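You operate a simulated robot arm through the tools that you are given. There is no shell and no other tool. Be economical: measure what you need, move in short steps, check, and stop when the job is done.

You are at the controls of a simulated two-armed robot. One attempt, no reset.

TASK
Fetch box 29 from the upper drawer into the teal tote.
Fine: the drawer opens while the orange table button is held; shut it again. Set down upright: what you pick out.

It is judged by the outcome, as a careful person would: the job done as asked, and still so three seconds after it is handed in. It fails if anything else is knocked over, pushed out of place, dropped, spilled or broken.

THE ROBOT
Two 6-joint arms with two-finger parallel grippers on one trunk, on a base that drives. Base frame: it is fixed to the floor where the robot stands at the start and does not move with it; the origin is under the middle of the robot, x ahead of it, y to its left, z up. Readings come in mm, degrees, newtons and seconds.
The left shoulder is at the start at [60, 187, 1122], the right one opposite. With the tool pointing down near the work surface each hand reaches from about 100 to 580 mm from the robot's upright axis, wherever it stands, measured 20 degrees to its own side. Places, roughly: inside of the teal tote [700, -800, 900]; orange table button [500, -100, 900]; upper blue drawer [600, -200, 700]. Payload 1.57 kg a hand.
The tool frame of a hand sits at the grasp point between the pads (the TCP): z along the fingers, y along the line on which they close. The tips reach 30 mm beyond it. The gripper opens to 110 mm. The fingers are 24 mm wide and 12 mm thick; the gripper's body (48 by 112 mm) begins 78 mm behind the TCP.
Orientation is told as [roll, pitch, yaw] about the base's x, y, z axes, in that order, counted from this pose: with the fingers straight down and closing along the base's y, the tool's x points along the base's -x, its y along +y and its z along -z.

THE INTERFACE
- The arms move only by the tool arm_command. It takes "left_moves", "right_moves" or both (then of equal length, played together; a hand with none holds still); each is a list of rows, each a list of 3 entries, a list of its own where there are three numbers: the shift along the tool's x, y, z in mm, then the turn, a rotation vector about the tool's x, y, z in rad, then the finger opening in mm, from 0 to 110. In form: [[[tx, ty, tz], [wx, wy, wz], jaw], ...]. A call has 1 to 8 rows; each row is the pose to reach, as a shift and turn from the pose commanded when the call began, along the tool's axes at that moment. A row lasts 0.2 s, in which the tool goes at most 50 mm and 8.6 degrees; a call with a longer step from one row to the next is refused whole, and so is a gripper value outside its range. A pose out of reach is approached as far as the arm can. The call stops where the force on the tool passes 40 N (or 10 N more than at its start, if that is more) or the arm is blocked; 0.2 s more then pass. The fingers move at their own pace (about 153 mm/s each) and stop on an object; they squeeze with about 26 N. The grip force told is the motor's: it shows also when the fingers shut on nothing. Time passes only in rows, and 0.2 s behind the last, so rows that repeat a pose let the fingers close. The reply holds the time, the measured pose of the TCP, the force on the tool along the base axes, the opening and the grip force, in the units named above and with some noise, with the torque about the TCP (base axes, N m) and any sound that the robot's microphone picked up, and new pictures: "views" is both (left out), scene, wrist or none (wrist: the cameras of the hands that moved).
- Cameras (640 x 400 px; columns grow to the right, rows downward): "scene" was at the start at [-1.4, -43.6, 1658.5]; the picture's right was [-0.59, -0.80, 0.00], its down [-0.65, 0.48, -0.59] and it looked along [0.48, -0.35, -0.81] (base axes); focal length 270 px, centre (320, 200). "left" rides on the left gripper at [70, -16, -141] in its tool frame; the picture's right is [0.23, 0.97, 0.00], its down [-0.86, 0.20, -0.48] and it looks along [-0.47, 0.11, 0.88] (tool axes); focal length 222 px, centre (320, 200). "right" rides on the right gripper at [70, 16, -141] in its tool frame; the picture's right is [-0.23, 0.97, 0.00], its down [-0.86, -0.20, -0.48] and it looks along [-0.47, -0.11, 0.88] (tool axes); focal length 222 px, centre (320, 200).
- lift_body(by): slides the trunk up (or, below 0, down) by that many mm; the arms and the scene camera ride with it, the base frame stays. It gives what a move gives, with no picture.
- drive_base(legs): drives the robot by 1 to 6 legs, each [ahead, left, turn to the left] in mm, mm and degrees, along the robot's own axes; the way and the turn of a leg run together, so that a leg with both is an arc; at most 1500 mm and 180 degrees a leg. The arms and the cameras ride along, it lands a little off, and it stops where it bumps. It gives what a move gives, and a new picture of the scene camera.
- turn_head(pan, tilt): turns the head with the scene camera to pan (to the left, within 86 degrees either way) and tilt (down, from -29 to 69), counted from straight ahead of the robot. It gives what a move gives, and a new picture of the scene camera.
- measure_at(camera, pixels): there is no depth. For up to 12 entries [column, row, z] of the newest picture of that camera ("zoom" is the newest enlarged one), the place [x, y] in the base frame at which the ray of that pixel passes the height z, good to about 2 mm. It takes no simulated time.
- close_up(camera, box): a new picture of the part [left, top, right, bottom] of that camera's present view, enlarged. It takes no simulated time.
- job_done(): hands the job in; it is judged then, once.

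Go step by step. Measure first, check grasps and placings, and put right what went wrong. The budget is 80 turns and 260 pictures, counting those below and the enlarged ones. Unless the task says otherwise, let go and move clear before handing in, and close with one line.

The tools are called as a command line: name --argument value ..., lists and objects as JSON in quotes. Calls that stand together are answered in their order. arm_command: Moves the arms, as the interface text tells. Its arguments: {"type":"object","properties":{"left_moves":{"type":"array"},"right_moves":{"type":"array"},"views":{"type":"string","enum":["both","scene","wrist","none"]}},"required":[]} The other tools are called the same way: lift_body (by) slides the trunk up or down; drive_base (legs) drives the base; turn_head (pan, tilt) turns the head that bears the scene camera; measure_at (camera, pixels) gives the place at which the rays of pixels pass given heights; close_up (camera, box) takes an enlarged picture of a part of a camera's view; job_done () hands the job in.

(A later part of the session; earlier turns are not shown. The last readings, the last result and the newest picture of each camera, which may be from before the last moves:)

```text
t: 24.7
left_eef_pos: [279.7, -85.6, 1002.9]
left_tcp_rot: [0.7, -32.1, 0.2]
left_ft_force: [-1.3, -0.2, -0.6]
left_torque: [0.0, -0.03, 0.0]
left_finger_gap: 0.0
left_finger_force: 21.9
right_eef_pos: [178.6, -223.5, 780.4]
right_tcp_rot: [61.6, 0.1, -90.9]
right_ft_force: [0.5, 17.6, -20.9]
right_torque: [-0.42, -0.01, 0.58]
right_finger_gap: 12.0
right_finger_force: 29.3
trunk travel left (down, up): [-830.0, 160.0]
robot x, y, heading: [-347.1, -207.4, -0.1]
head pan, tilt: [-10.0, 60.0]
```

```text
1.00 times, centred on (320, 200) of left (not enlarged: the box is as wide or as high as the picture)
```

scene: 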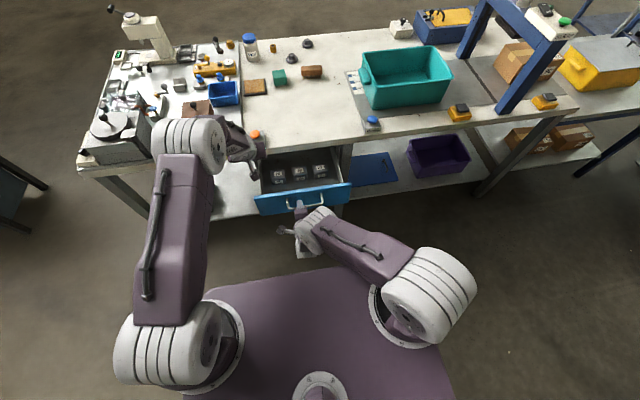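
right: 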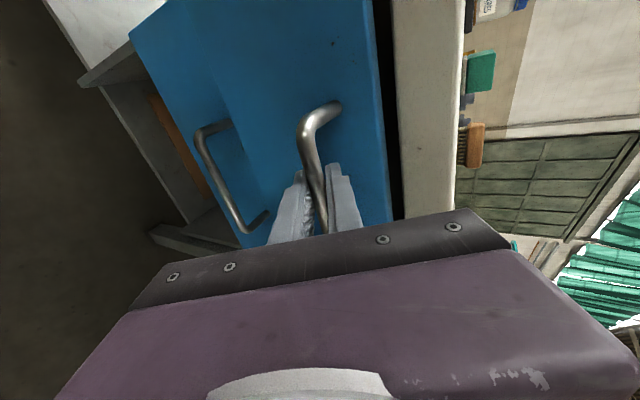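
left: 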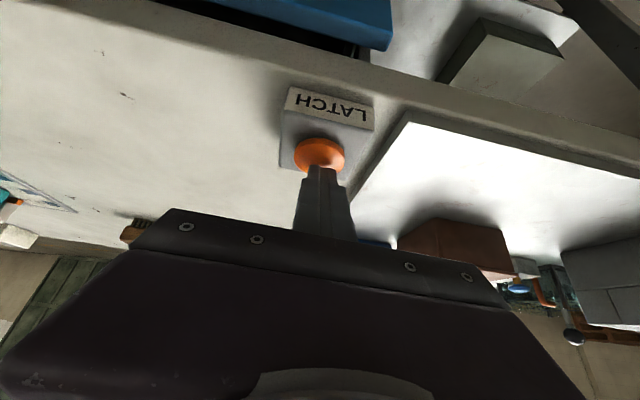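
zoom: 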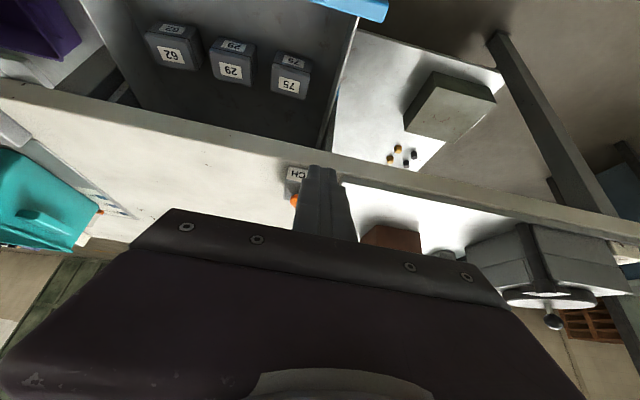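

The wrist view confirms box 29 in the middle. I'll open the right jaw, back the base away to free the handle, then retract the left arm and turn the right tool to point down.

arm_command --right_moves '[[[0, 0, 0], [0, 0, 0], 70], [[0, 0, 0], [0, 0, 0], 70], [[0, 0, 0], [0, 0, 0], 70]]' --views "wrist"

drive_base --legs '[[-150, 0, 0]]'

```text
t: 25.5
left_eef_pos: [275.7, -87.8, 1005.9]
left_tcp_rot: [0.8, -32.4, 0.2]
left_ft_force: [0.7, 0.5, 0.3]
left_torque: [0.01, -0.02, 0.02]
left_finger_gap: 0.1
left_finger_force: 21.2
right_eef_pos: [177.3, -225.5, 782.2]
right_tcp_rot: [61.8, 0.2, -90.9]
right_ft_force: [-0.1, -0.6, 0.1]
right_torque: [0.01, -0.03, -0.01]
right_finger_gap: 70.1
right_finger_force: 0.0
trunk travel left (down, up): [-830.0, 160.0]
robot x, y, heading: [-348.1, -201.8, -0.2]
head pan, tilt: [-10.0, 60.0]
```

right: 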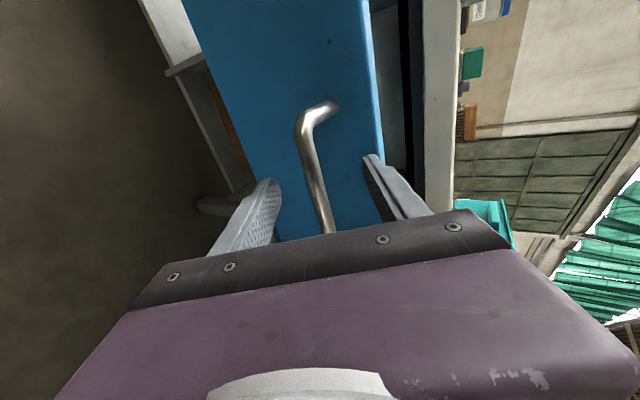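

```text
t: 26.9
left_eef_pos: [128.3, -88.1, 1003.1]
left_tcp_rot: [0.9, -32.3, 0.0]
left_ft_force: [-0.1, -1.2, -0.2]
left_torque: [0.01, 0.02, 0.01]
left_finger_gap: 0.3
left_finger_force: 21.5
right_eef_pos: [29.2, -226.4, 780.5]
right_tcp_rot: [61.6, 0.3, -91.0]
right_ft_force: [0.3, 0.2, 0.0]
right_torque: [-0.01, 0.05, -0.03]
right_finger_gap: 70.0
right_finger_force: 0.2
trunk travel left (down, up): [-830.0, 160.0]
robot x, y, heading: [-498.3, -203.1, -0.1]
head pan, tilt: [-10.0, 60.0]
```

scene: 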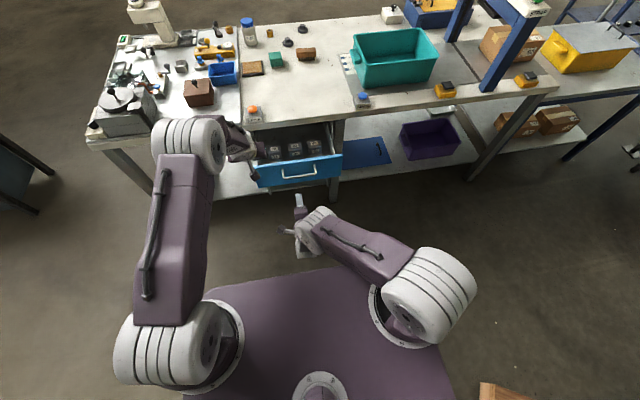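

The handle is free and the drawer stays open. Now I reorient the right hand and retract the left.

arm_command --left_moves '[[[14, 16, -31], [0, 0.07, 0], 0], [[28, 32, -61], [0, 0.14, 0], 0], [[43, 48, -92], [0, 0.21, 0], 0], [[57, 64, -122], [0, 0.28, 0], 0], [[71, 80, -153], [0, 0.35, 0], 0], [[85, 96, -184], [0, 0.42, 0], 0], [[100, 112, -214], [0, 0.49, 0], 0], [[114, 128, -245], [0, 0.56, 0], 0]]' --right_moves '[[[-12, 14, -9], [0.063, 0.063, -0.109], 70], [[-24, 29, -17], [0.125, 0.125, -0.217], 70], [[-36, 43, -26], [0.188, 0.188, -0.326], 70], [[-48, 58, -34], [0.251, 0.251, -0.435], 70], [[-60, 72, -43], [0.314, 0.314, -0.543], 70], [[-73, 87, -52], [0.376, 0.376, -0.652], 70], [[-85, 101, -60], [0.439, 0.439, -0.76], 70], [[-97, 116, -69], [0.502, 0.502, -0.869], 70]]' --views "scene"

```text
t: 28.7
left_eef_pos: [-101.8, 36.6, 1150.8]
left_tcp_rot: [0.6, -0.2, 0.3]
left_ft_force: [-0.2, 0.7, -0.3]
left_torque: [0.01, -0.03, 0.03]
left_finger_gap: 0.0
left_finger_force: 20.7
right_eef_pos: [19.5, -324.0, 918.7]
right_tcp_rot: [23.3, -13.3, -35.2]
right_ft_force: [0.9, 0.8, -0.7]
right_torque: [-0.04, -0.01, 0.01]
right_finger_gap: 70.1
right_finger_force: 0.1
right hand out of reach, approached as far as the arm can: row 1, 2
trunk travel left (down, up): [-830.0, 160.0]
robot x, y, heading: [-497.9, -203.5, -0.3]
head pan, tilt: [-10.0, 60.0]
```

scene: 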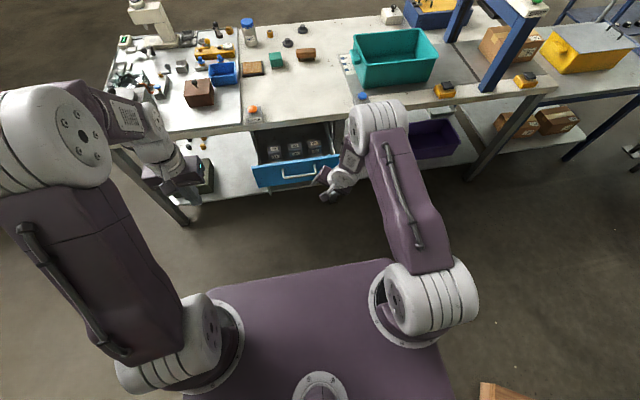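

Both arms are retracting cleanly. I finish turning the right tool straight down, then drive up to the drawer, staying short of its front.

arm_command --right_moves '[[[2, -4, -17], [0.054, 0.058, -0.093], 90], [[4, -8, -35], [0.107, 0.115, -0.185], 90], [[5, -13, -52], [0.16, 0.173, -0.278], 90], [[7, -17, -69], [0.214, 0.23, -0.371], 90], [[9, -21, -87], [0.268, 0.288, -0.463], 90], [[11, -25, -104], [0.321, 0.345, -0.556], 90]]' --views "none"

drive_base --legs '[[0, 110, 0], [335, 0, 0]]'

```text
t: 30.1
left_eef_pos: [-98.8, 36.2, 1150.3]
left_tcp_rot: [0.8, -0.2, 0.4]
left_ft_force: [0.4, 1.2, -0.4]
left_torque: [0.0, -0.01, 0.0]
left_finger_gap: 0.2
left_finger_force: 21.1
right_eef_pos: [-47.8, -353.5, 975.6]
right_tcp_rot: [5.2, -3.9, -5.4]
right_ft_force: [-1.3, 0.2, -0.9]
right_torque: [-0.03, -0.03, 0.04]
right_finger_gap: 90.0
right_finger_force: 0.0
right hand out of reach, approached as far as the arm can: row 5, 6
trunk travel left (down, up): [-830.0, 160.0]
robot x, y, heading: [-495.1, -203.7, -0.2]
head pan, tilt: [-10.0, 60.0]
```

```text
t: 33.1
left_eef_pos: [238.3, 146.9, 1151.8]
left_tcp_rot: [0.7, -0.3, 0.2]
left_ft_force: [0.0, -0.8, -0.1]
left_torque: [-0.01, -0.02, -0.02]
left_finger_gap: 0.0
left_finger_force: 21.2
right_eef_pos: [289.2, -243.3, 975.3]
right_tcp_rot: [5.3, -3.9, -5.7]
right_ft_force: [0.0, 0.0, -0.8]
right_torque: [-0.01, 0.0, -0.04]
right_finger_gap: 89.9
right_finger_force: 0.0
trunk travel left (down, up): [-830.0, 160.0]
robot x, y, heading: [-162.1, -90.7, -0.4]
head pan, tilt: [-10.0, 60.0]
```

scene: 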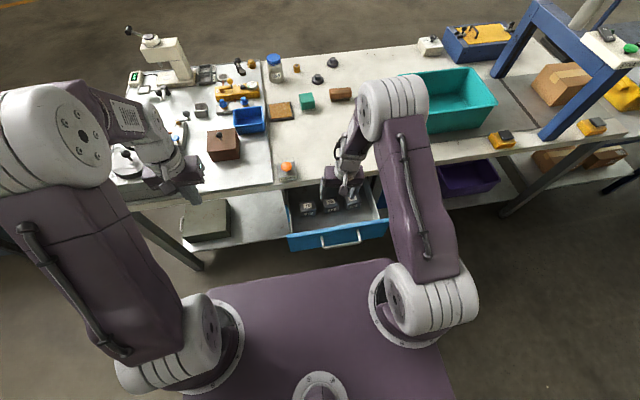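

The right hand is over the drawer. I'll lower the trunk 90 mm, square up the tool and move above box 29, then look through the wrist camera.

lift_body --by -90

arm_command --right_moves '[[[-22, -1, 0], [0.031, 0.023, -0.042], 90], [[-44, -2, 0], [0.062, 0.045, -0.084], 90], [[-66, -3, 0], [0.0925, 0.068, -0.126], 90], [[-66, -3, 0], [0.0925, 0.068, -0.126], 90]]' --views "both"

```text
t: 34.4
left_eef_pos: [238.9, 147.2, 1061.0]
left_tcp_rot: [0.7, -0.3, 0.3]
left_ft_force: [0.1, -0.7, 0.7]
left_torque: [0.0, 0.04, -0.01]
left_finger_gap: 0.0
left_finger_force: 21.6
right_eef_pos: [290.2, -242.6, 884.8]
right_tcp_rot: [5.3, -3.9, -5.6]
right_ft_force: [0.1, -0.5, -0.3]
right_torque: [-0.01, 0.04, -0.01]
right_finger_gap: 89.7
right_finger_force: 0.1
trunk travel left (down, up): [-740.0, 250.0]
robot x, y, heading: [-157.7, -88.3, -0.2]
head pan, tilt: [-10.0, 60.0]
```

```text
t: 35.4
left_eef_pos: [238.1, 146.6, 1061.2]
left_tcp_rot: [0.8, -0.3, 0.3]
left_ft_force: [-0.2, 0.2, 0.1]
left_torque: [0.05, -0.01, 0.0]
left_finger_gap: 0.3
left_finger_force: 21.1
right_eef_pos: [296.8, -213.2, 874.0]
right_tcp_rot: [5.8, -3.1, -1.7]
right_ft_force: [0.4, -0.8, -0.4]
right_torque: [0.0, 0.02, -0.04]
right_finger_gap: 89.7
right_finger_force: 0.1
right hand out of reach, approached as far as the arm can: row 1, 2, 3, 4
trunk travel left (down, up): [-740.0, 250.0]
robot x, y, heading: [-157.9, -94.5, -0.5]
head pan, tilt: [-10.0, 60.0]
```

scene: 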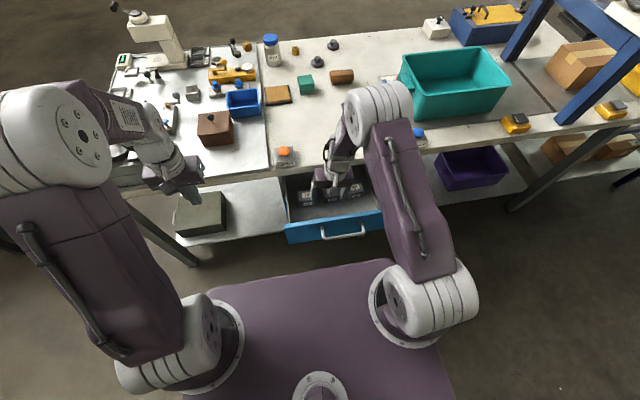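
right: 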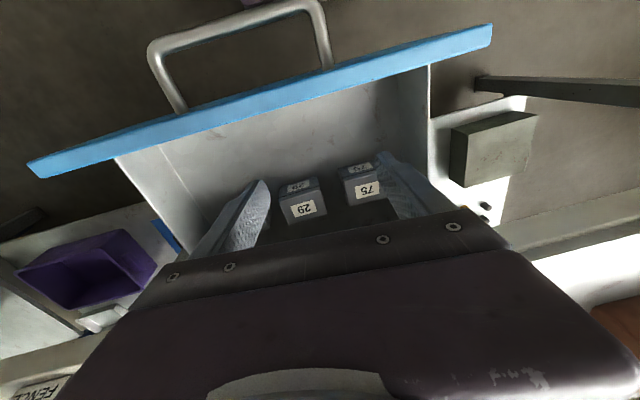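

The right arm stalls at (297,−213) with about 6° tilt left, likely from an awkward folded configuration. I'll raise it out to the right with the tool squared to see whether it frees up.

arm_command --right_moves '[[[0, -10, -40], [0, 0, 0], 90], [[0, -20, -80], [0.02, 0.01, -0.006], 90], [[0, -40, -120], [0.04, 0.02, -0.012], 90], [[0, -60, -160], [0.06, 0.03, -0.018], 90], [[-15, -80, -190], [0.08, 0.04, -0.024], 90], [[-30, -90, -190], [0.101, 0.054, -0.03], 90], [[-58, -90, -190], [0.101, 0.054, -0.03], 90]]' --views "scene"

```text
t: 37.0
left_eef_pos: [240.9, 148.1, 1059.9]
left_tcp_rot: [0.7, -0.1, 0.3]
left_ft_force: [-0.6, 0.5, 0.3]
left_torque: [0.0, 0.04, -0.02]
left_finger_gap: 0.1
left_finger_force: 21.0
right_eef_pos: [338.1, -222.7, 1033.7]
right_tcp_rot: [12.7, -0.6, -2.3]
right_ft_force: [1.9, 0.3, 0.0]
right_torque: [-0.02, 0.07, 0.02]
right_finger_gap: 90.1
right_finger_force: 0.0
right hand out of reach, approached as far as the arm can: row 1, 2, 3, 4, 5, 6, 7
trunk travel left (down, up): [-740.0, 250.0]
robot x, y, heading: [-164.2, -90.0, -0.2]
head pan, tilt: [-10.0, 60.0]
```

scene: 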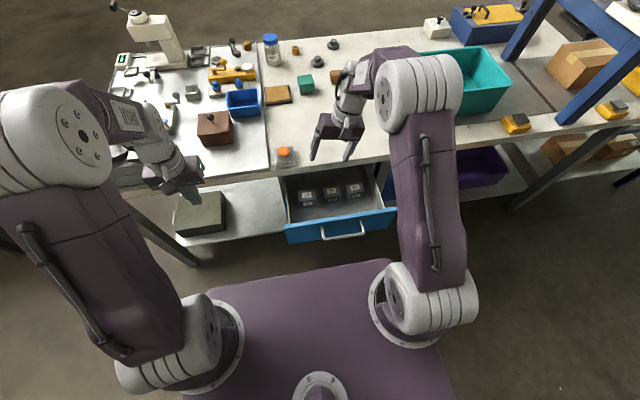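

The right wrist seems to be at a joint limit in this branch, while the left arm handled the mirrored reach well. I'll pick with the left hand instead: drive right so that the box is on the left hand's side, and pull the right hand back a little.

drive_base --legs '[[0, -262, 0]]'

arm_command --left_moves '[[[-14, -17, 15], [0, 0, 0], 76], [[-29, -34, 30], [0, 0, 0], 76], [[-43, -51, 45], [0, 0, 0], 76], [[-57, -68, 60], [0, 0, -0.005], 76], [[-72, -85, 80], [0, 0, -0.01], 76], [[-86, -102, 110], [0, 0, -0.015], 76], [[-101, -119, 140], [0, 0, -0.02], 76], [[-115, -136, 170], [0, 0, -0.025], 76]]' --right_moves '[[[10, 0, -15], [0, 0, 0], 90], [[20, 0, -30], [0, 0, 0], 90], [[30, 0, -45], [0, 0, 0], 90], [[40, 0, -60], [0, 0, 0], 90], [[50, 0, -75], [0, 0, 0], 90], [[60, 0, -90], [0, 0, 0], 90], [[70, 0, -105], [0, 0, 0], 90], [[80, 0, -120], [0, 0, 0], 90]]' --views "both"

```text
t: 38.8
left_eef_pos: [236.7, -102.2, 1060.3]
left_tcp_rot: [0.7, -0.3, 0.8]
left_ft_force: [0.5, 0.2, -0.5]
left_torque: [0.0, 0.03, 0.02]
left_finger_gap: 0.1
left_finger_force: 21.0
right_eef_pos: [338.0, -472.0, 1036.5]
right_tcp_rot: [12.5, -0.9, -1.8]
right_ft_force: [-0.7, 0.0, -0.1]
right_torque: [0.01, -0.01, -0.01]
right_finger_gap: 89.9
right_finger_force: 0.1
trunk travel left (down, up): [-740.0, 250.0]
robot x, y, heading: [-164.1, -344.5, 0.4]
head pan, tilt: [-10.0, 60.0]
```

scene: 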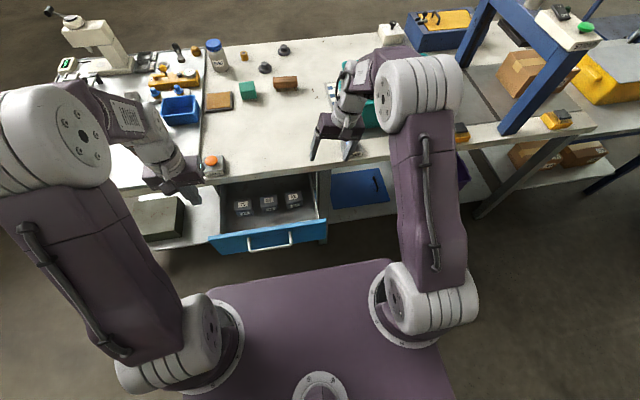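

```text
t: 40.6
left_eef_pos: [357.5, -235.2, 890.7]
left_tcp_rot: [0.7, -0.3, 2.2]
left_ft_force: [-0.1, -1.2, 0.2]
left_torque: [0.03, -0.01, 0.0]
left_finger_gap: 76.0
left_finger_force: 0.1
right_eef_pos: [244.9, -491.6, 1124.2]
right_tcp_rot: [13.2, -1.4, -2.0]
right_ft_force: [-0.1, -0.2, 0.0]
right_torque: [0.04, 0.0, 0.0]
right_finger_gap: 89.7
right_finger_force: 0.1
right hand out of reach, approached as far as the arm can: row 5, 6, 7, 8
trunk travel left (down, up): [-740.0, 250.0]
robot x, y, heading: [-161.8, -343.0, 0.3]
head pan, tilt: [-10.0, 60.0]
```

scene: 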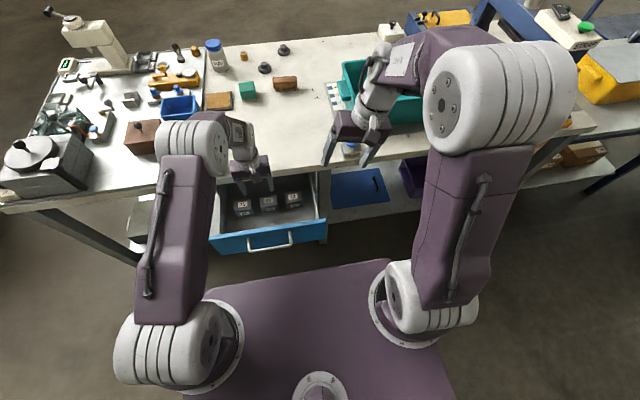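
right: 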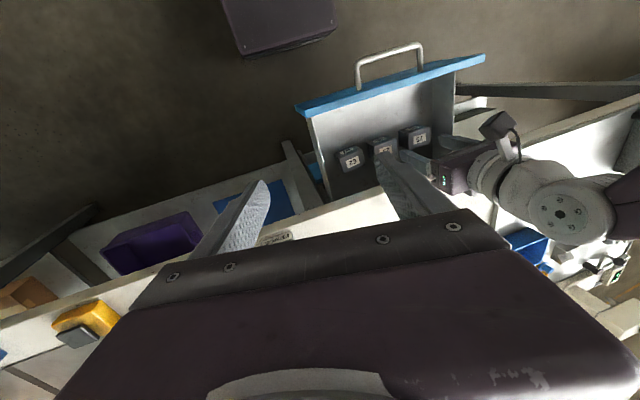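
left: 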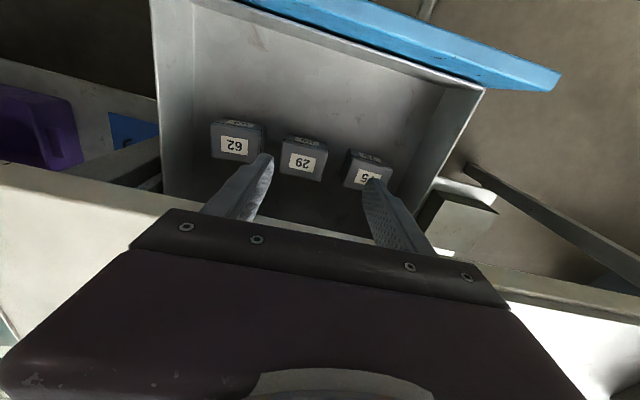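

The left hand is well placed above box 29. I'll enlarge both views for a precise location.

close_up --camera "scene" --box '[215, 170, 335, 245]'

close_up --camera "left" --box '[190, 100, 420, 240]'

```text
5.33 times, centred on (275, 208) of scene
```

zoom: 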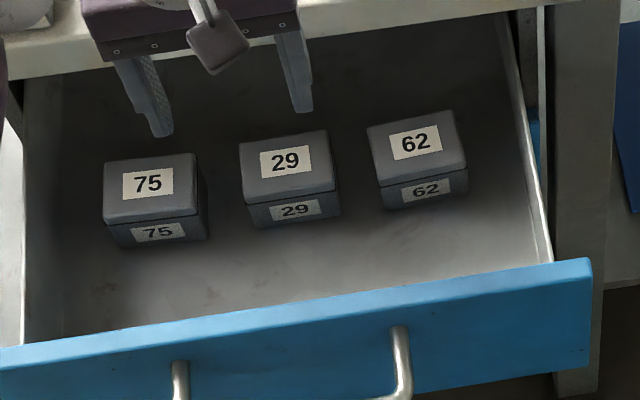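

```text
2.78 times, centred on (305, 170) of left
```

zoom: 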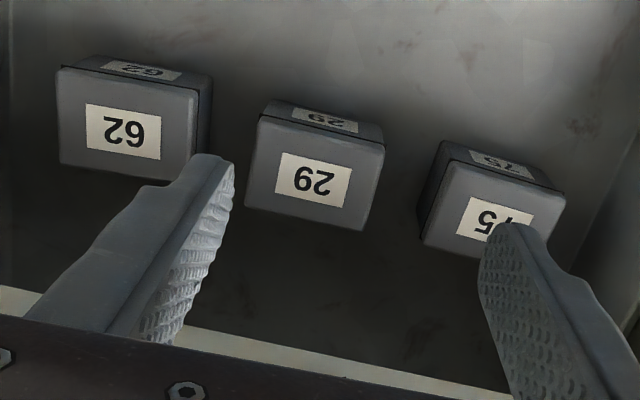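

measure_at --camera "zoom" --pixels '[[262, 115, 780], [384, 147, 780], [360, 230, 780], [245, 207, 780], [262, 115, 765], [384, 147, 765], [360, 230, 765], [245, 207, 765], [192, 175, 770], [443, 160, 770], [422, 240, 770]]'

measure_at --camera "scene" --pixels '[[260, 197.3, 780], [276.3, 194.9, 780], [278.4, 205.9, 780], [261.3, 208.6, 780], [260, 197.3, 765], [276.3, 194.9, 765], [278.4, 205.9, 765], [261.3, 208.6, 765], [251.5, 209.8, 770], [286.2, 204.5, 770]]'

```text
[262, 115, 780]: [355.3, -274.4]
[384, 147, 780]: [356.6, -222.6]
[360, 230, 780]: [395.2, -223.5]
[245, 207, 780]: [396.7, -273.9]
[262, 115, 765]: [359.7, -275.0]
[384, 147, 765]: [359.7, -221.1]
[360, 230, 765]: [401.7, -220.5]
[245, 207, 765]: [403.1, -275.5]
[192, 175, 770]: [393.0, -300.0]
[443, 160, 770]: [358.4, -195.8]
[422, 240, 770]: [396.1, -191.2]
```

```text
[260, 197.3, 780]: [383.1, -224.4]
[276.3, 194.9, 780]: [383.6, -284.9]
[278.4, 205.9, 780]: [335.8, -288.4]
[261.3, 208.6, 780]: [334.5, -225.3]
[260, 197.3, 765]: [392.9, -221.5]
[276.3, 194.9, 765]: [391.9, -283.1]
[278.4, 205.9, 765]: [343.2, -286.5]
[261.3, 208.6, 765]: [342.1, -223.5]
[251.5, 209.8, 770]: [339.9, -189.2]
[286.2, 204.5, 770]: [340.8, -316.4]
```

The two cameras agree only for a box top near z≈700, lower than I assumed. I'll re-measure at that height.

measure_at --camera "zoom" --pixels '[[262, 115, 700], [384, 147, 700], [360, 230, 700], [245, 207, 700], [262, 115, 720], [384, 147, 720], [360, 230, 720], [245, 207, 720], [192, 175, 700], [443, 160, 700], [271, 102, 660], [383, 132, 660]]'

measure_at --camera "scene" --pixels '[[260, 197.3, 700], [276.3, 194.9, 700], [278.4, 205.9, 700], [261.3, 208.6, 700], [260, 197.3, 720], [276.3, 194.9, 720], [278.4, 205.9, 720], [261.3, 208.6, 720], [251.5, 209.8, 700], [286.2, 204.5, 700], [263, 213.2, 660], [278.8, 210.5, 660]]'

```text
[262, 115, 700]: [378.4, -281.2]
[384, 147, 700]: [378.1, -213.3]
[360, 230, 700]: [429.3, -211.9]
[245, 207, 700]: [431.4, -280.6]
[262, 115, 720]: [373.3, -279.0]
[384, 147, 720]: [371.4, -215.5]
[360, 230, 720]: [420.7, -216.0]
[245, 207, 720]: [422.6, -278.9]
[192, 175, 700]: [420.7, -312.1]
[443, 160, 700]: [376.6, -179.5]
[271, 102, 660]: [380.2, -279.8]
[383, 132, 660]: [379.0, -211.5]
```

```text
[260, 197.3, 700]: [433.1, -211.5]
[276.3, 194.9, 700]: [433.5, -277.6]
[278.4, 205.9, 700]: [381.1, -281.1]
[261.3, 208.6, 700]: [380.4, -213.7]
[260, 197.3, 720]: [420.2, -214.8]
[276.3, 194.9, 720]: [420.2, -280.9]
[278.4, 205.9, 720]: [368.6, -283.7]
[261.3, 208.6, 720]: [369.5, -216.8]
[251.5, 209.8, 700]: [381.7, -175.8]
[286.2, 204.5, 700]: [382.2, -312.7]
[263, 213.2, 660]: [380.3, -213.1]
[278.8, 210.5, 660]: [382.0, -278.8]
```

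Box 29's top is at z≈710 with its centre near (400,−247) — right under the table edge, so the drawer must come out further. I'll hook closed left fingers inside the drawer behind its front panel and back the base off.

arm_command --left_moves '[[[26, -4, 0], [0, 0, 0], 0], [[52, -8, 0], [0, 0, 0], 0], [[78, -11, 0], [0, 0, 0], 0], [[78, -11, 25], [0, 0, 0], 0], [[78, -11, 50], [0, 0, 0], 0], [[78, -11, 75], [0, 0, 0], 0]]' --views "both"

```text
t: 42.0
left_eef_pos: [278.5, -249.9, 814.8]
left_tcp_rot: [0.7, -0.3, 2.1]
left_ft_force: [0.4, -0.8, 0.3]
left_torque: [-0.02, -0.01, 0.0]
left_finger_gap: 0.0
left_finger_force: 20.5
right_eef_pos: [245.1, -491.2, 1123.1]
right_tcp_rot: [13.1, -1.3, -1.8]
right_ft_force: [-0.4, 0.6, 0.0]
right_torque: [0.02, 0.02, 0.07]
right_finger_gap: 89.9
right_finger_force: 0.1
trunk travel left (down, up): [-740.0, 250.0]
robot x, y, heading: [-161.0, -345.4, 0.1]
head pan, tilt: [-10.0, 60.0]
```

scene: 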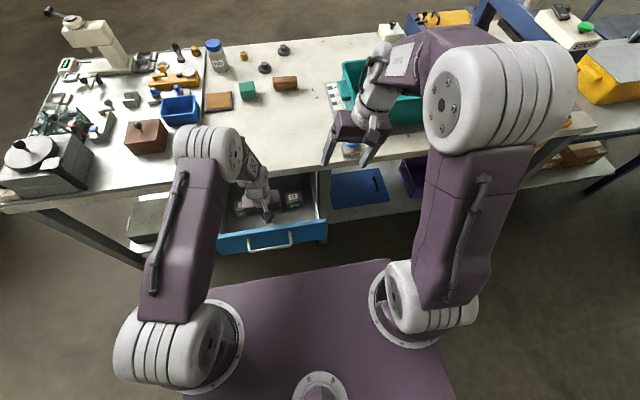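
left: 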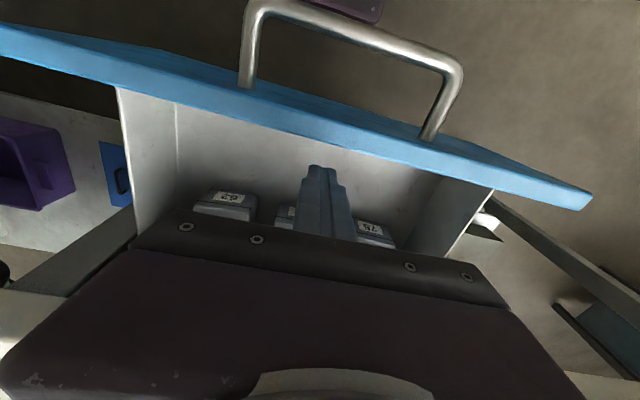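

Fingers are inside the drawer; I'll lower 25 mm more so they catch the panel reliably, then back up.

arm_command --left_moves '[[[0, 0, 12], [0, 0, 0], 0], [[0, 0, 25], [0, 0, 0], 0]]' --views "none"

drive_base --legs '[[-130, 0, 0]]'

```text
t: 42.6
left_eef_pos: [280.2, -248.7, 788.8]
left_tcp_rot: [0.7, -0.3, 2.2]
left_ft_force: [-0.1, -0.1, -0.2]
left_torque: [-0.03, -0.01, 0.02]
left_finger_gap: 0.1
left_finger_force: 21.2
right_eef_pos: [244.0, -490.5, 1124.1]
right_tcp_rot: [13.0, -1.3, -1.9]
right_ft_force: [-0.1, -0.2, -0.4]
right_torque: [0.0, -0.03, -0.02]
right_finger_gap: 90.0
right_finger_force: 0.1
trunk travel left (down, up): [-740.0, 250.0]
robot x, y, heading: [-160.0, -344.5, 0.2]
head pan, tilt: [-10.0, 60.0]
```

```text
t: 43.9
left_eef_pos: [170.1, -249.6, 792.6]
left_tcp_rot: [0.3, -1.8, 2.0]
left_ft_force: [0.3, -0.5, -0.2]
left_torque: [-0.03, -0.01, -0.02]
left_finger_gap: 0.0
left_finger_force: 21.3
right_eef_pos: [125.9, -490.8, 1125.3]
right_tcp_rot: [13.1, -1.4, -1.8]
right_ft_force: [0.4, 0.8, -0.2]
right_torque: [-0.02, -0.03, -0.03]
right_finger_gap: 89.8
right_finger_force: 0.2
trunk travel left (down, up): [-740.0, 250.0]
robot x, y, heading: [-275.3, -342.3, -0.1]
head pan, tilt: [-10.0, 60.0]
stopped in leg 1: the force on the tool passed its limit at 52 N (the readings are from after the stop); the commanded pose is now the measured one
```

scene: 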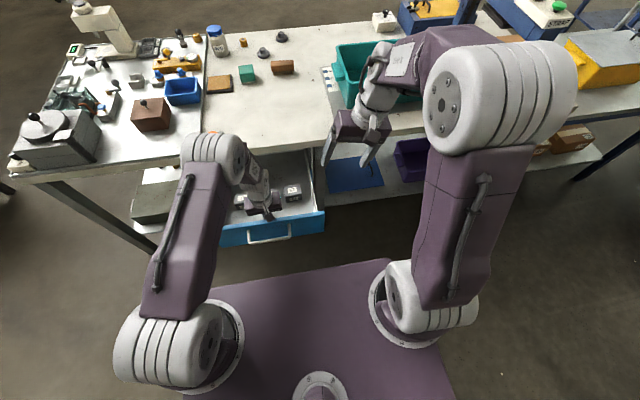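

The drawer reached its end stop, with the panel inside now near x≈158. I'll raise the left hand and re-measure the box.

arm_command --left_moves '[[[-5, 0, -45], [0, 0.01, 0], 0], [[-10, 0, -90], [0, 0.03, 0], 0], [[-30, 0, -110], [0, 0.03, 0], 0]]' --views "both"

close_up --camera "left" --box '[190, 100, 420, 240]'

close_up --camera "scene" --box '[215, 160, 335, 235]'

```text
t: 44.7
left_eef_pos: [198.3, -250.3, 902.9]
left_tcp_rot: [0.3, 0.1, 2.1]
left_ft_force: [0.4, -0.6, 0.0]
left_torque: [-0.03, 0.02, -0.03]
left_finger_gap: 0.0
left_finger_force: 21.5
right_eef_pos: [129.6, -490.7, 1122.3]
right_tcp_rot: [13.1, -1.3, -1.8]
right_ft_force: [0.9, 0.2, 1.3]
right_torque: [0.03, 0.02, 0.04]
right_finger_gap: 90.0
right_finger_force: 0.2
trunk travel left (down, up): [-740.0, 250.0]
robot x, y, heading: [-281.0, -346.6, 0.1]
head pan, tilt: [-10.0, 60.0]
```

scene: 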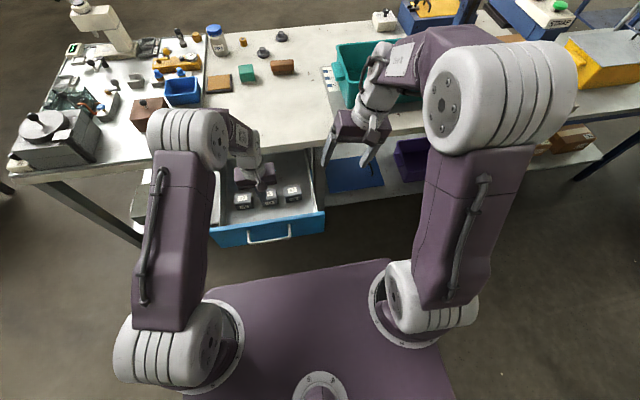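
left: 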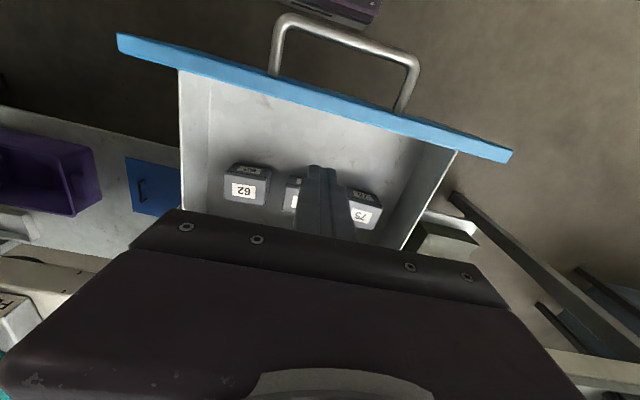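

```text
2.78 times, centred on (305, 170) of left
```

zoom: 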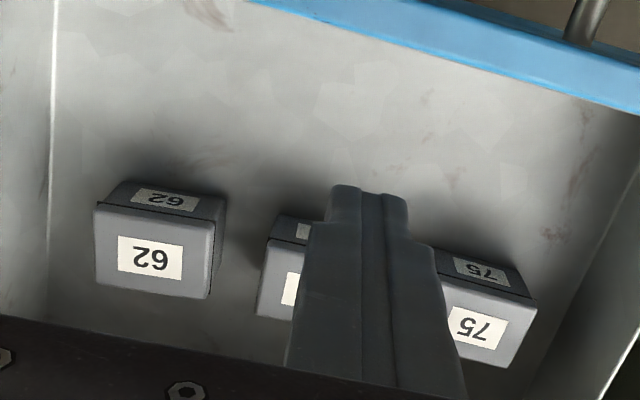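

```text
5.33 times, centred on (275, 198) of scene
```

zoom: 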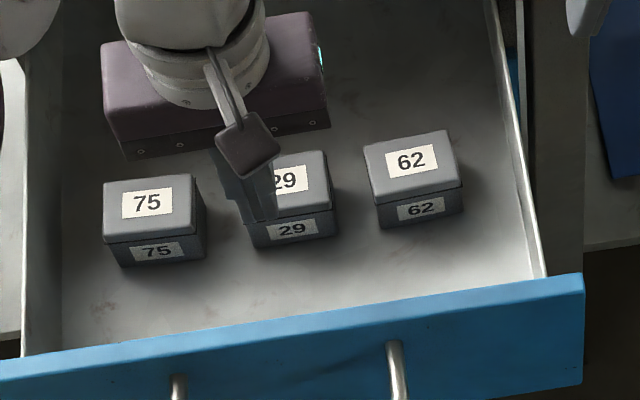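

measure_at --camera "zoom" --pixels '[[331, 208, 710], [250, 223, 710], [326, 151, 710], [196, 232, 710], [375, 200, 710], [338, 234, 668], [255, 248, 668], [463, 184, 710], [103, 244, 710]]'

arm_command --left_moves '[[[0, 0, 0], [0, 0, 0], 40], [[0, 0, 0], [0, 0, 0], 92], [[0, 0, 0], [0, 0, 0], 92]]' --views "wrist"

close_up --camera "left" --box '[190, 100, 420, 240]'

```text
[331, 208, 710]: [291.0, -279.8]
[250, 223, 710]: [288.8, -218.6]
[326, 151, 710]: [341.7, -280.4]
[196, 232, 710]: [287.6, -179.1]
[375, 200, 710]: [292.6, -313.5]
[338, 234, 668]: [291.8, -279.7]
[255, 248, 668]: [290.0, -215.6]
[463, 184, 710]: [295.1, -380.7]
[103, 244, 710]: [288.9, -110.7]
```

```text
t: 45.5
left_eef_pos: [197.2, -250.9, 902.4]
left_tcp_rot: [0.3, 0.0, 2.1]
left_ft_force: [0.0, -0.5, -0.2]
left_torque: [0.03, -0.01, 0.0]
left_finger_gap: 91.8
left_finger_force: 0.0
right_eef_pos: [127.4, -489.8, 1124.8]
right_tcp_rot: [13.2, -1.3, -1.9]
right_ft_force: [-0.2, 0.2, 0.3]
right_torque: [0.02, 0.0, -0.01]
right_finger_gap: 89.9
right_finger_force: 0.1
trunk travel left (down, up): [-740.0, 250.0]
robot x, y, heading: [-279.1, -343.3, 0.2]
head pan, tilt: [-10.0, 60.0]
```

left: 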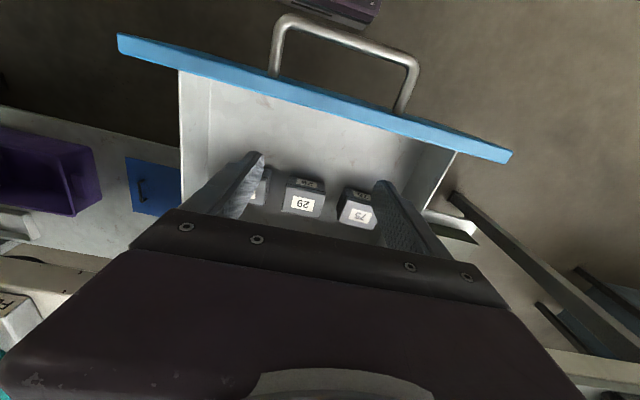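

```text
2.78 times, centred on (305, 170) of left
```

zoom: 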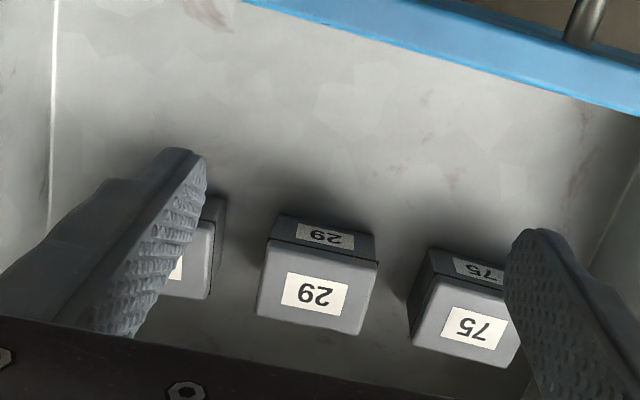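

measure_at --camera "zoom" --pixels '[[270, 238, 710], [377, 263, 710], [357, 335, 710], [257, 315, 710], [210, 225, 710], [428, 275, 710], [208, 300, 710], [410, 345, 710], [278, 213, 710], [374, 235, 668], [278, 213, 668]]'

```text
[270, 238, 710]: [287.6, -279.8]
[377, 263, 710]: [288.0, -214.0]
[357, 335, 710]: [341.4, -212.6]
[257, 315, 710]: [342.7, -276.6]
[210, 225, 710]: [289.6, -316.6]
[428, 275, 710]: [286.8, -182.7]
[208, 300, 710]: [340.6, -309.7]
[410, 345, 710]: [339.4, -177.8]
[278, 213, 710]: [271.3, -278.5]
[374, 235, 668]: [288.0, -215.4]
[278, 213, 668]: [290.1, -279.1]
```

Both cameras now agree: box 29 spans x 289–342, y −280…−214.5, z 668–710, centred at (315.5,−247), with 33 mm gaps either side. I'll drive 80 mm nearer, lower the trunk, and position above it.

drive_base --legs '[[80, 0, 0]]'

lift_body --by -110

```text
t: 46.6
left_eef_pos: [277.7, -249.9, 903.7]
left_tcp_rot: [0.4, 0.1, 1.9]
left_ft_force: [0.4, -0.2, -0.5]
left_torque: [0.02, -0.01, -0.01]
left_finger_gap: 91.9
left_finger_force: 0.1
right_eef_pos: [207.0, -492.0, 1124.2]
right_tcp_rot: [13.2, -1.5, -1.9]
right_ft_force: [0.7, 0.2, 0.4]
right_torque: [-0.03, 0.0, 0.04]
right_finger_gap: 89.9
right_finger_force: 0.0
trunk travel left (down, up): [-740.0, 250.0]
robot x, y, heading: [-194.7, -340.1, 0.2]
head pan, tilt: [-10.0, 60.0]
```

scene: 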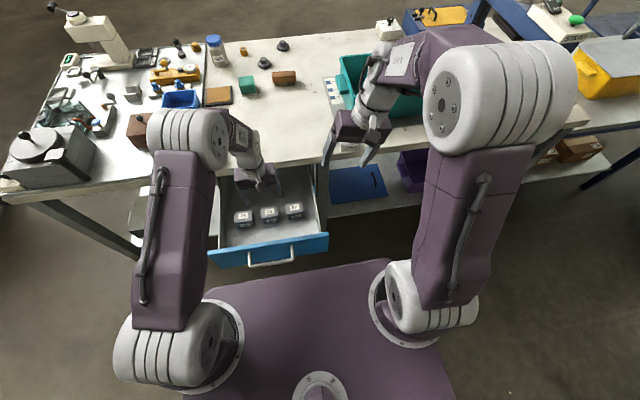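

```text
t: 48.0
left_eef_pos: [278.0, -251.0, 792.7]
left_tcp_rot: [0.3, 0.0, 2.0]
left_ft_force: [-0.3, -0.5, 0.6]
left_torque: [-0.02, -0.04, 0.01]
left_finger_gap: 91.9
left_finger_force: 0.0
right_eef_pos: [208.2, -490.3, 1014.2]
right_tcp_rot: [13.1, -1.3, -2.0]
right_ft_force: [-0.1, -0.3, -0.3]
right_torque: [0.0, 0.01, -0.03]
right_finger_gap: 90.4
right_finger_force: 0.1
trunk travel left (down, up): [-630.0, 360.0]
robot x, y, heading: [-196.4, -349.2, 0.3]
head pan, tilt: [-10.0, 60.0]
```

arm_command --left_moves '[[[-19, 1, 0], [0, 0, 0], 86], [[-38, 3, 0], [0, 0, 0.015], 86], [[-38, 3, 20], [0, 0, 0.015], 86], [[-38, 3, 40], [0, 0, 0.015], 86]]' --views "both"

close_up --camera "left" --box '[190, 100, 420, 240]'

close_up --camera "scene" --box '[205, 150, 345, 240]'

```text
t: 49.0
left_eef_pos: [316.4, -246.1, 755.0]
left_tcp_rot: [0.2, 0.1, 1.2]
left_ft_force: [-0.6, -0.1, 0.6]
left_torque: [0.01, -0.03, 0.01]
left_finger_gap: 86.0
left_finger_force: 0.0
right_eef_pos: [206.6, -490.8, 1012.7]
right_tcp_rot: [13.1, -1.3, -1.9]
right_ft_force: [-0.1, 0.2, 0.0]
right_torque: [-0.01, -0.01, 0.0]
right_finger_gap: 89.9
right_finger_force: 0.1
trunk travel left (down, up): [-630.0, 360.0]
robot x, y, heading: [-196.9, -345.7, 0.1]
head pan, tilt: [-10.0, 60.0]
```

scene: 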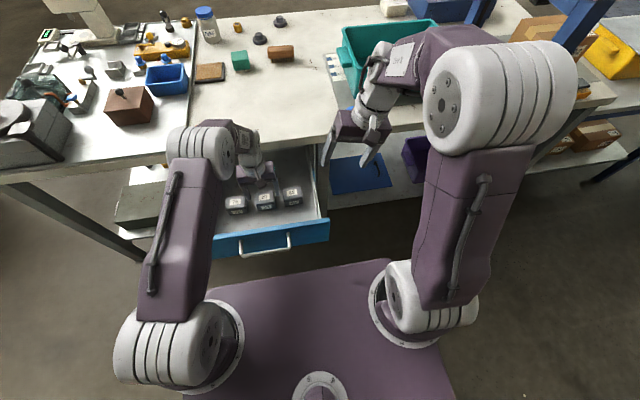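
left: 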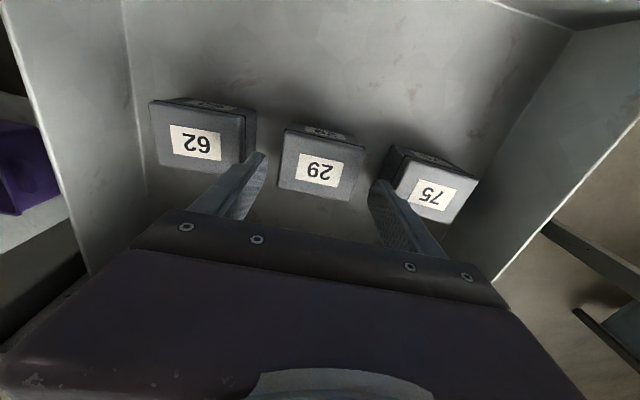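

```text
2.78 times, centred on (305, 170) of left
```

zoom: 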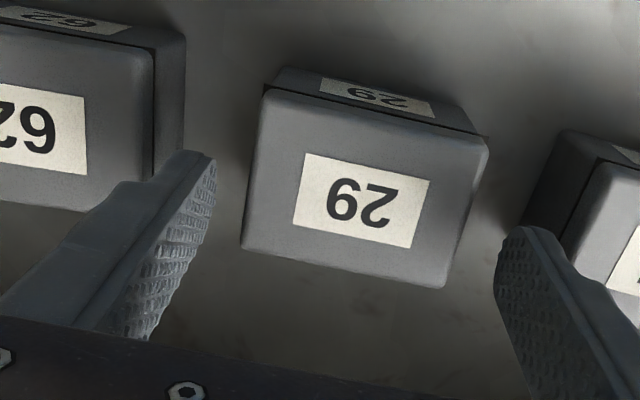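

```text
4.44 times, centred on (275, 195) of scene
```

zoom: 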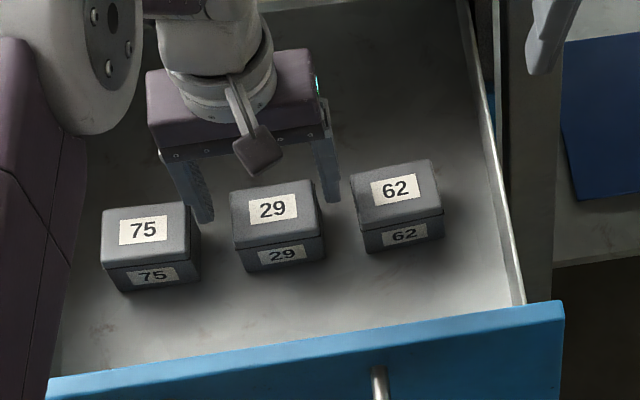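

measure_at --camera "left" --pixels '[[284.2, 131.4, 710], [365.5, 151.2, 710], [349.3, 201.6, 710], [277.4, 187.2, 710], [245, 125, 710], [396, 161, 710]]'

```text
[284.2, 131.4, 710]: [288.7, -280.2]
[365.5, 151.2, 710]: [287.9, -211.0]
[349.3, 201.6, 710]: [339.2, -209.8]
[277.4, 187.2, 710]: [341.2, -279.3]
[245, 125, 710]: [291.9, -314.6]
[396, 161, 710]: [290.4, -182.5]
```

The box is centred under the TCP at (314,−246), with clear finger gaps. Descending and closing.

arm_command --left_moves '[[[1, 0, 17], [0, 0, 0], 85], [[2, 0, 34], [0, 0, 0], 85], [[2, 0, 50], [0, 0, 0], 85], [[2, 0, 50], [0, 0, 0], 50], [[2, 0, 50], [0, 0, 0], 50], [[2, 0, 50], [0, 0, 0], 50]]' --views "both"

```text
t: 50.4
left_eef_pos: [312.3, -246.9, 705.2]
left_tcp_rot: [0.3, 0.0, 1.2]
left_ft_force: [1.7, -0.9, 3.2]
left_torque: [-0.21, -0.04, 0.05]
left_finger_gap: 65.9
left_finger_force: 26.2
right_eef_pos: [207.4, -492.3, 1013.9]
right_tcp_rot: [13.1, -1.3, -1.8]
right_ft_force: [-0.1, 0.1, -0.6]
right_torque: [-0.04, 0.03, 0.01]
right_finger_gap: 89.9
right_finger_force: 0.0
trunk travel left (down, up): [-630.0, 360.0]
robot x, y, heading: [-195.1, -348.3, 0.3]
head pan, tilt: [-10.0, 60.0]
```

scene: 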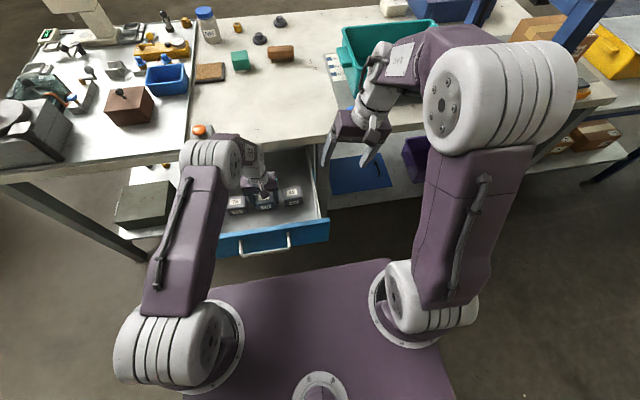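
left: 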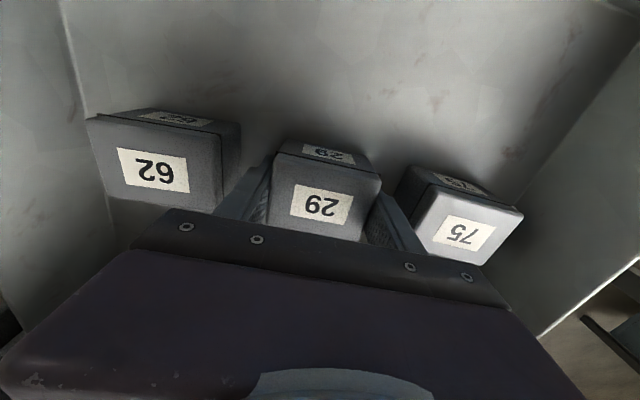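

The fingers closed to 65.9 mm on box 29. I'll lift with the arm, then raise the trunk.

arm_command --left_moves '[[[0, 0, -12], [0, 0, 0], 50], [[0, 0, -25], [0, 0, 0], 50], [[0, 0, -40], [0, 0, 0], 50], [[0, 0, -60], [0, 0, 0], 50], [[0, 0, -80], [0, 0, 0], 50]]' --views "wrist"

lift_body --by 200

```text
t: 51.6
left_eef_pos: [314.9, -247.9, 782.9]
left_tcp_rot: [0.5, 0.1, 1.2]
left_ft_force: [-0.3, -0.3, -2.2]
left_torque: [0.02, -0.02, -0.01]
left_finger_gap: 65.8
left_finger_force: 26.2
right_eef_pos: [208.1, -492.3, 1011.8]
right_tcp_rot: [13.1, -1.3, -1.9]
right_ft_force: [-0.3, 0.4, -0.2]
right_torque: [-0.02, 0.0, 0.02]
right_finger_gap: 89.9
right_finger_force: 0.0
trunk travel left (down, up): [-630.0, 360.0]
robot x, y, heading: [-197.9, -343.9, 0.2]
head pan, tilt: [-10.0, 60.0]
```

left: 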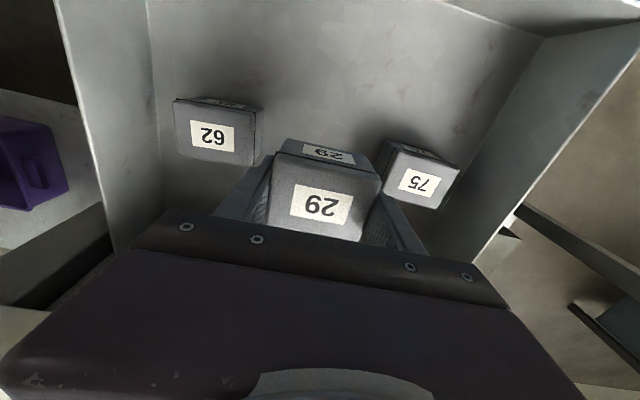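

```text
t: 53.8
left_eef_pos: [315.3, -247.5, 982.1]
left_tcp_rot: [0.5, 0.0, 1.2]
left_ft_force: [-0.2, 0.9, -2.1]
left_torque: [-0.04, -0.03, -0.03]
left_finger_gap: 65.6
left_finger_force: 26.4
right_eef_pos: [207.3, -491.7, 1213.4]
right_tcp_rot: [13.1, -1.3, -1.9]
right_ft_force: [0.4, 0.2, -0.1]
right_torque: [0.02, -0.02, -0.03]
right_finger_gap: 90.1
right_finger_force: 0.1
trunk travel left (down, up): [-830.0, 160.0]
robot x, y, heading: [-195.5, -343.4, 0.3]
head pan, tilt: [-10.0, 60.0]
```

Box 29 is lifted clear and securely held (2 N load, gap 65.6). I'll drive right in front of the tote, keeping away from the table, then look.

drive_base --legs '[[-60, 0, 0], [0, -490, 0]]'

turn_head --pan 0 --tilt 45

```text
t: 57.3
left_eef_pos: [256.8, -746.9, 981.7]
left_tcp_rot: [0.3, 0.1, 1.1]
left_ft_force: [-0.3, 0.4, -2.2]
left_torque: [0.01, 0.0, -0.03]
left_finger_gap: 65.7
left_finger_force: 26.0
right_eef_pos: [148.7, -991.4, 1214.8]
right_tcp_rot: [13.0, -1.3, -2.0]
right_ft_force: [0.0, 0.2, 0.1]
right_torque: [-0.04, 0.0, 0.01]
right_finger_gap: 90.1
right_finger_force: 0.1
trunk travel left (down, up): [-830.0, 160.0]
robot x, y, heading: [-256.0, -848.6, 0.3]
head pan, tilt: [-10.0, 60.0]
```

scene: 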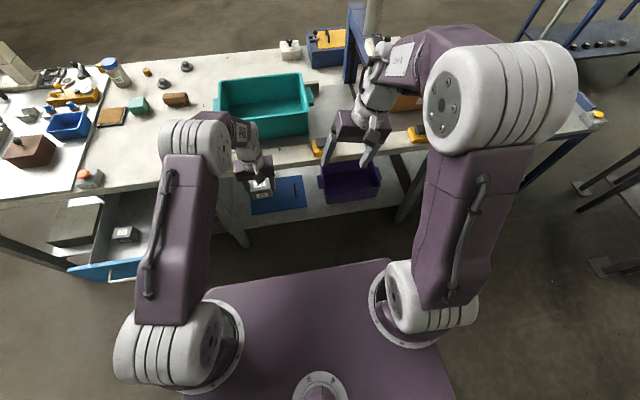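

```text
t: 58.0
left_eef_pos: [255.8, -749.1, 981.6]
left_tcp_rot: [0.4, 0.1, 1.1]
left_ft_force: [0.1, 0.5, -2.0]
left_torque: [-0.01, 0.01, -0.01]
left_finger_gap: 66.0
left_finger_force: 25.8
right_eef_pos: [148.2, -993.3, 1213.0]
right_tcp_rot: [13.2, -1.2, -2.0]
right_ft_force: [-0.9, 1.2, -0.7]
right_torque: [0.0, -0.01, -0.01]
right_finger_gap: 90.1
right_finger_force: 0.1
trunk travel left (down, up): [-830.0, 160.0]
robot x, y, heading: [-257.8, -844.9, 0.1]
head pan, tilt: [0.0, 45.0]
```

scene: 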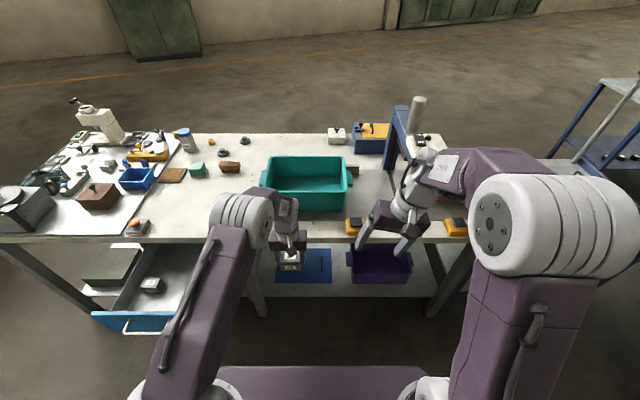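

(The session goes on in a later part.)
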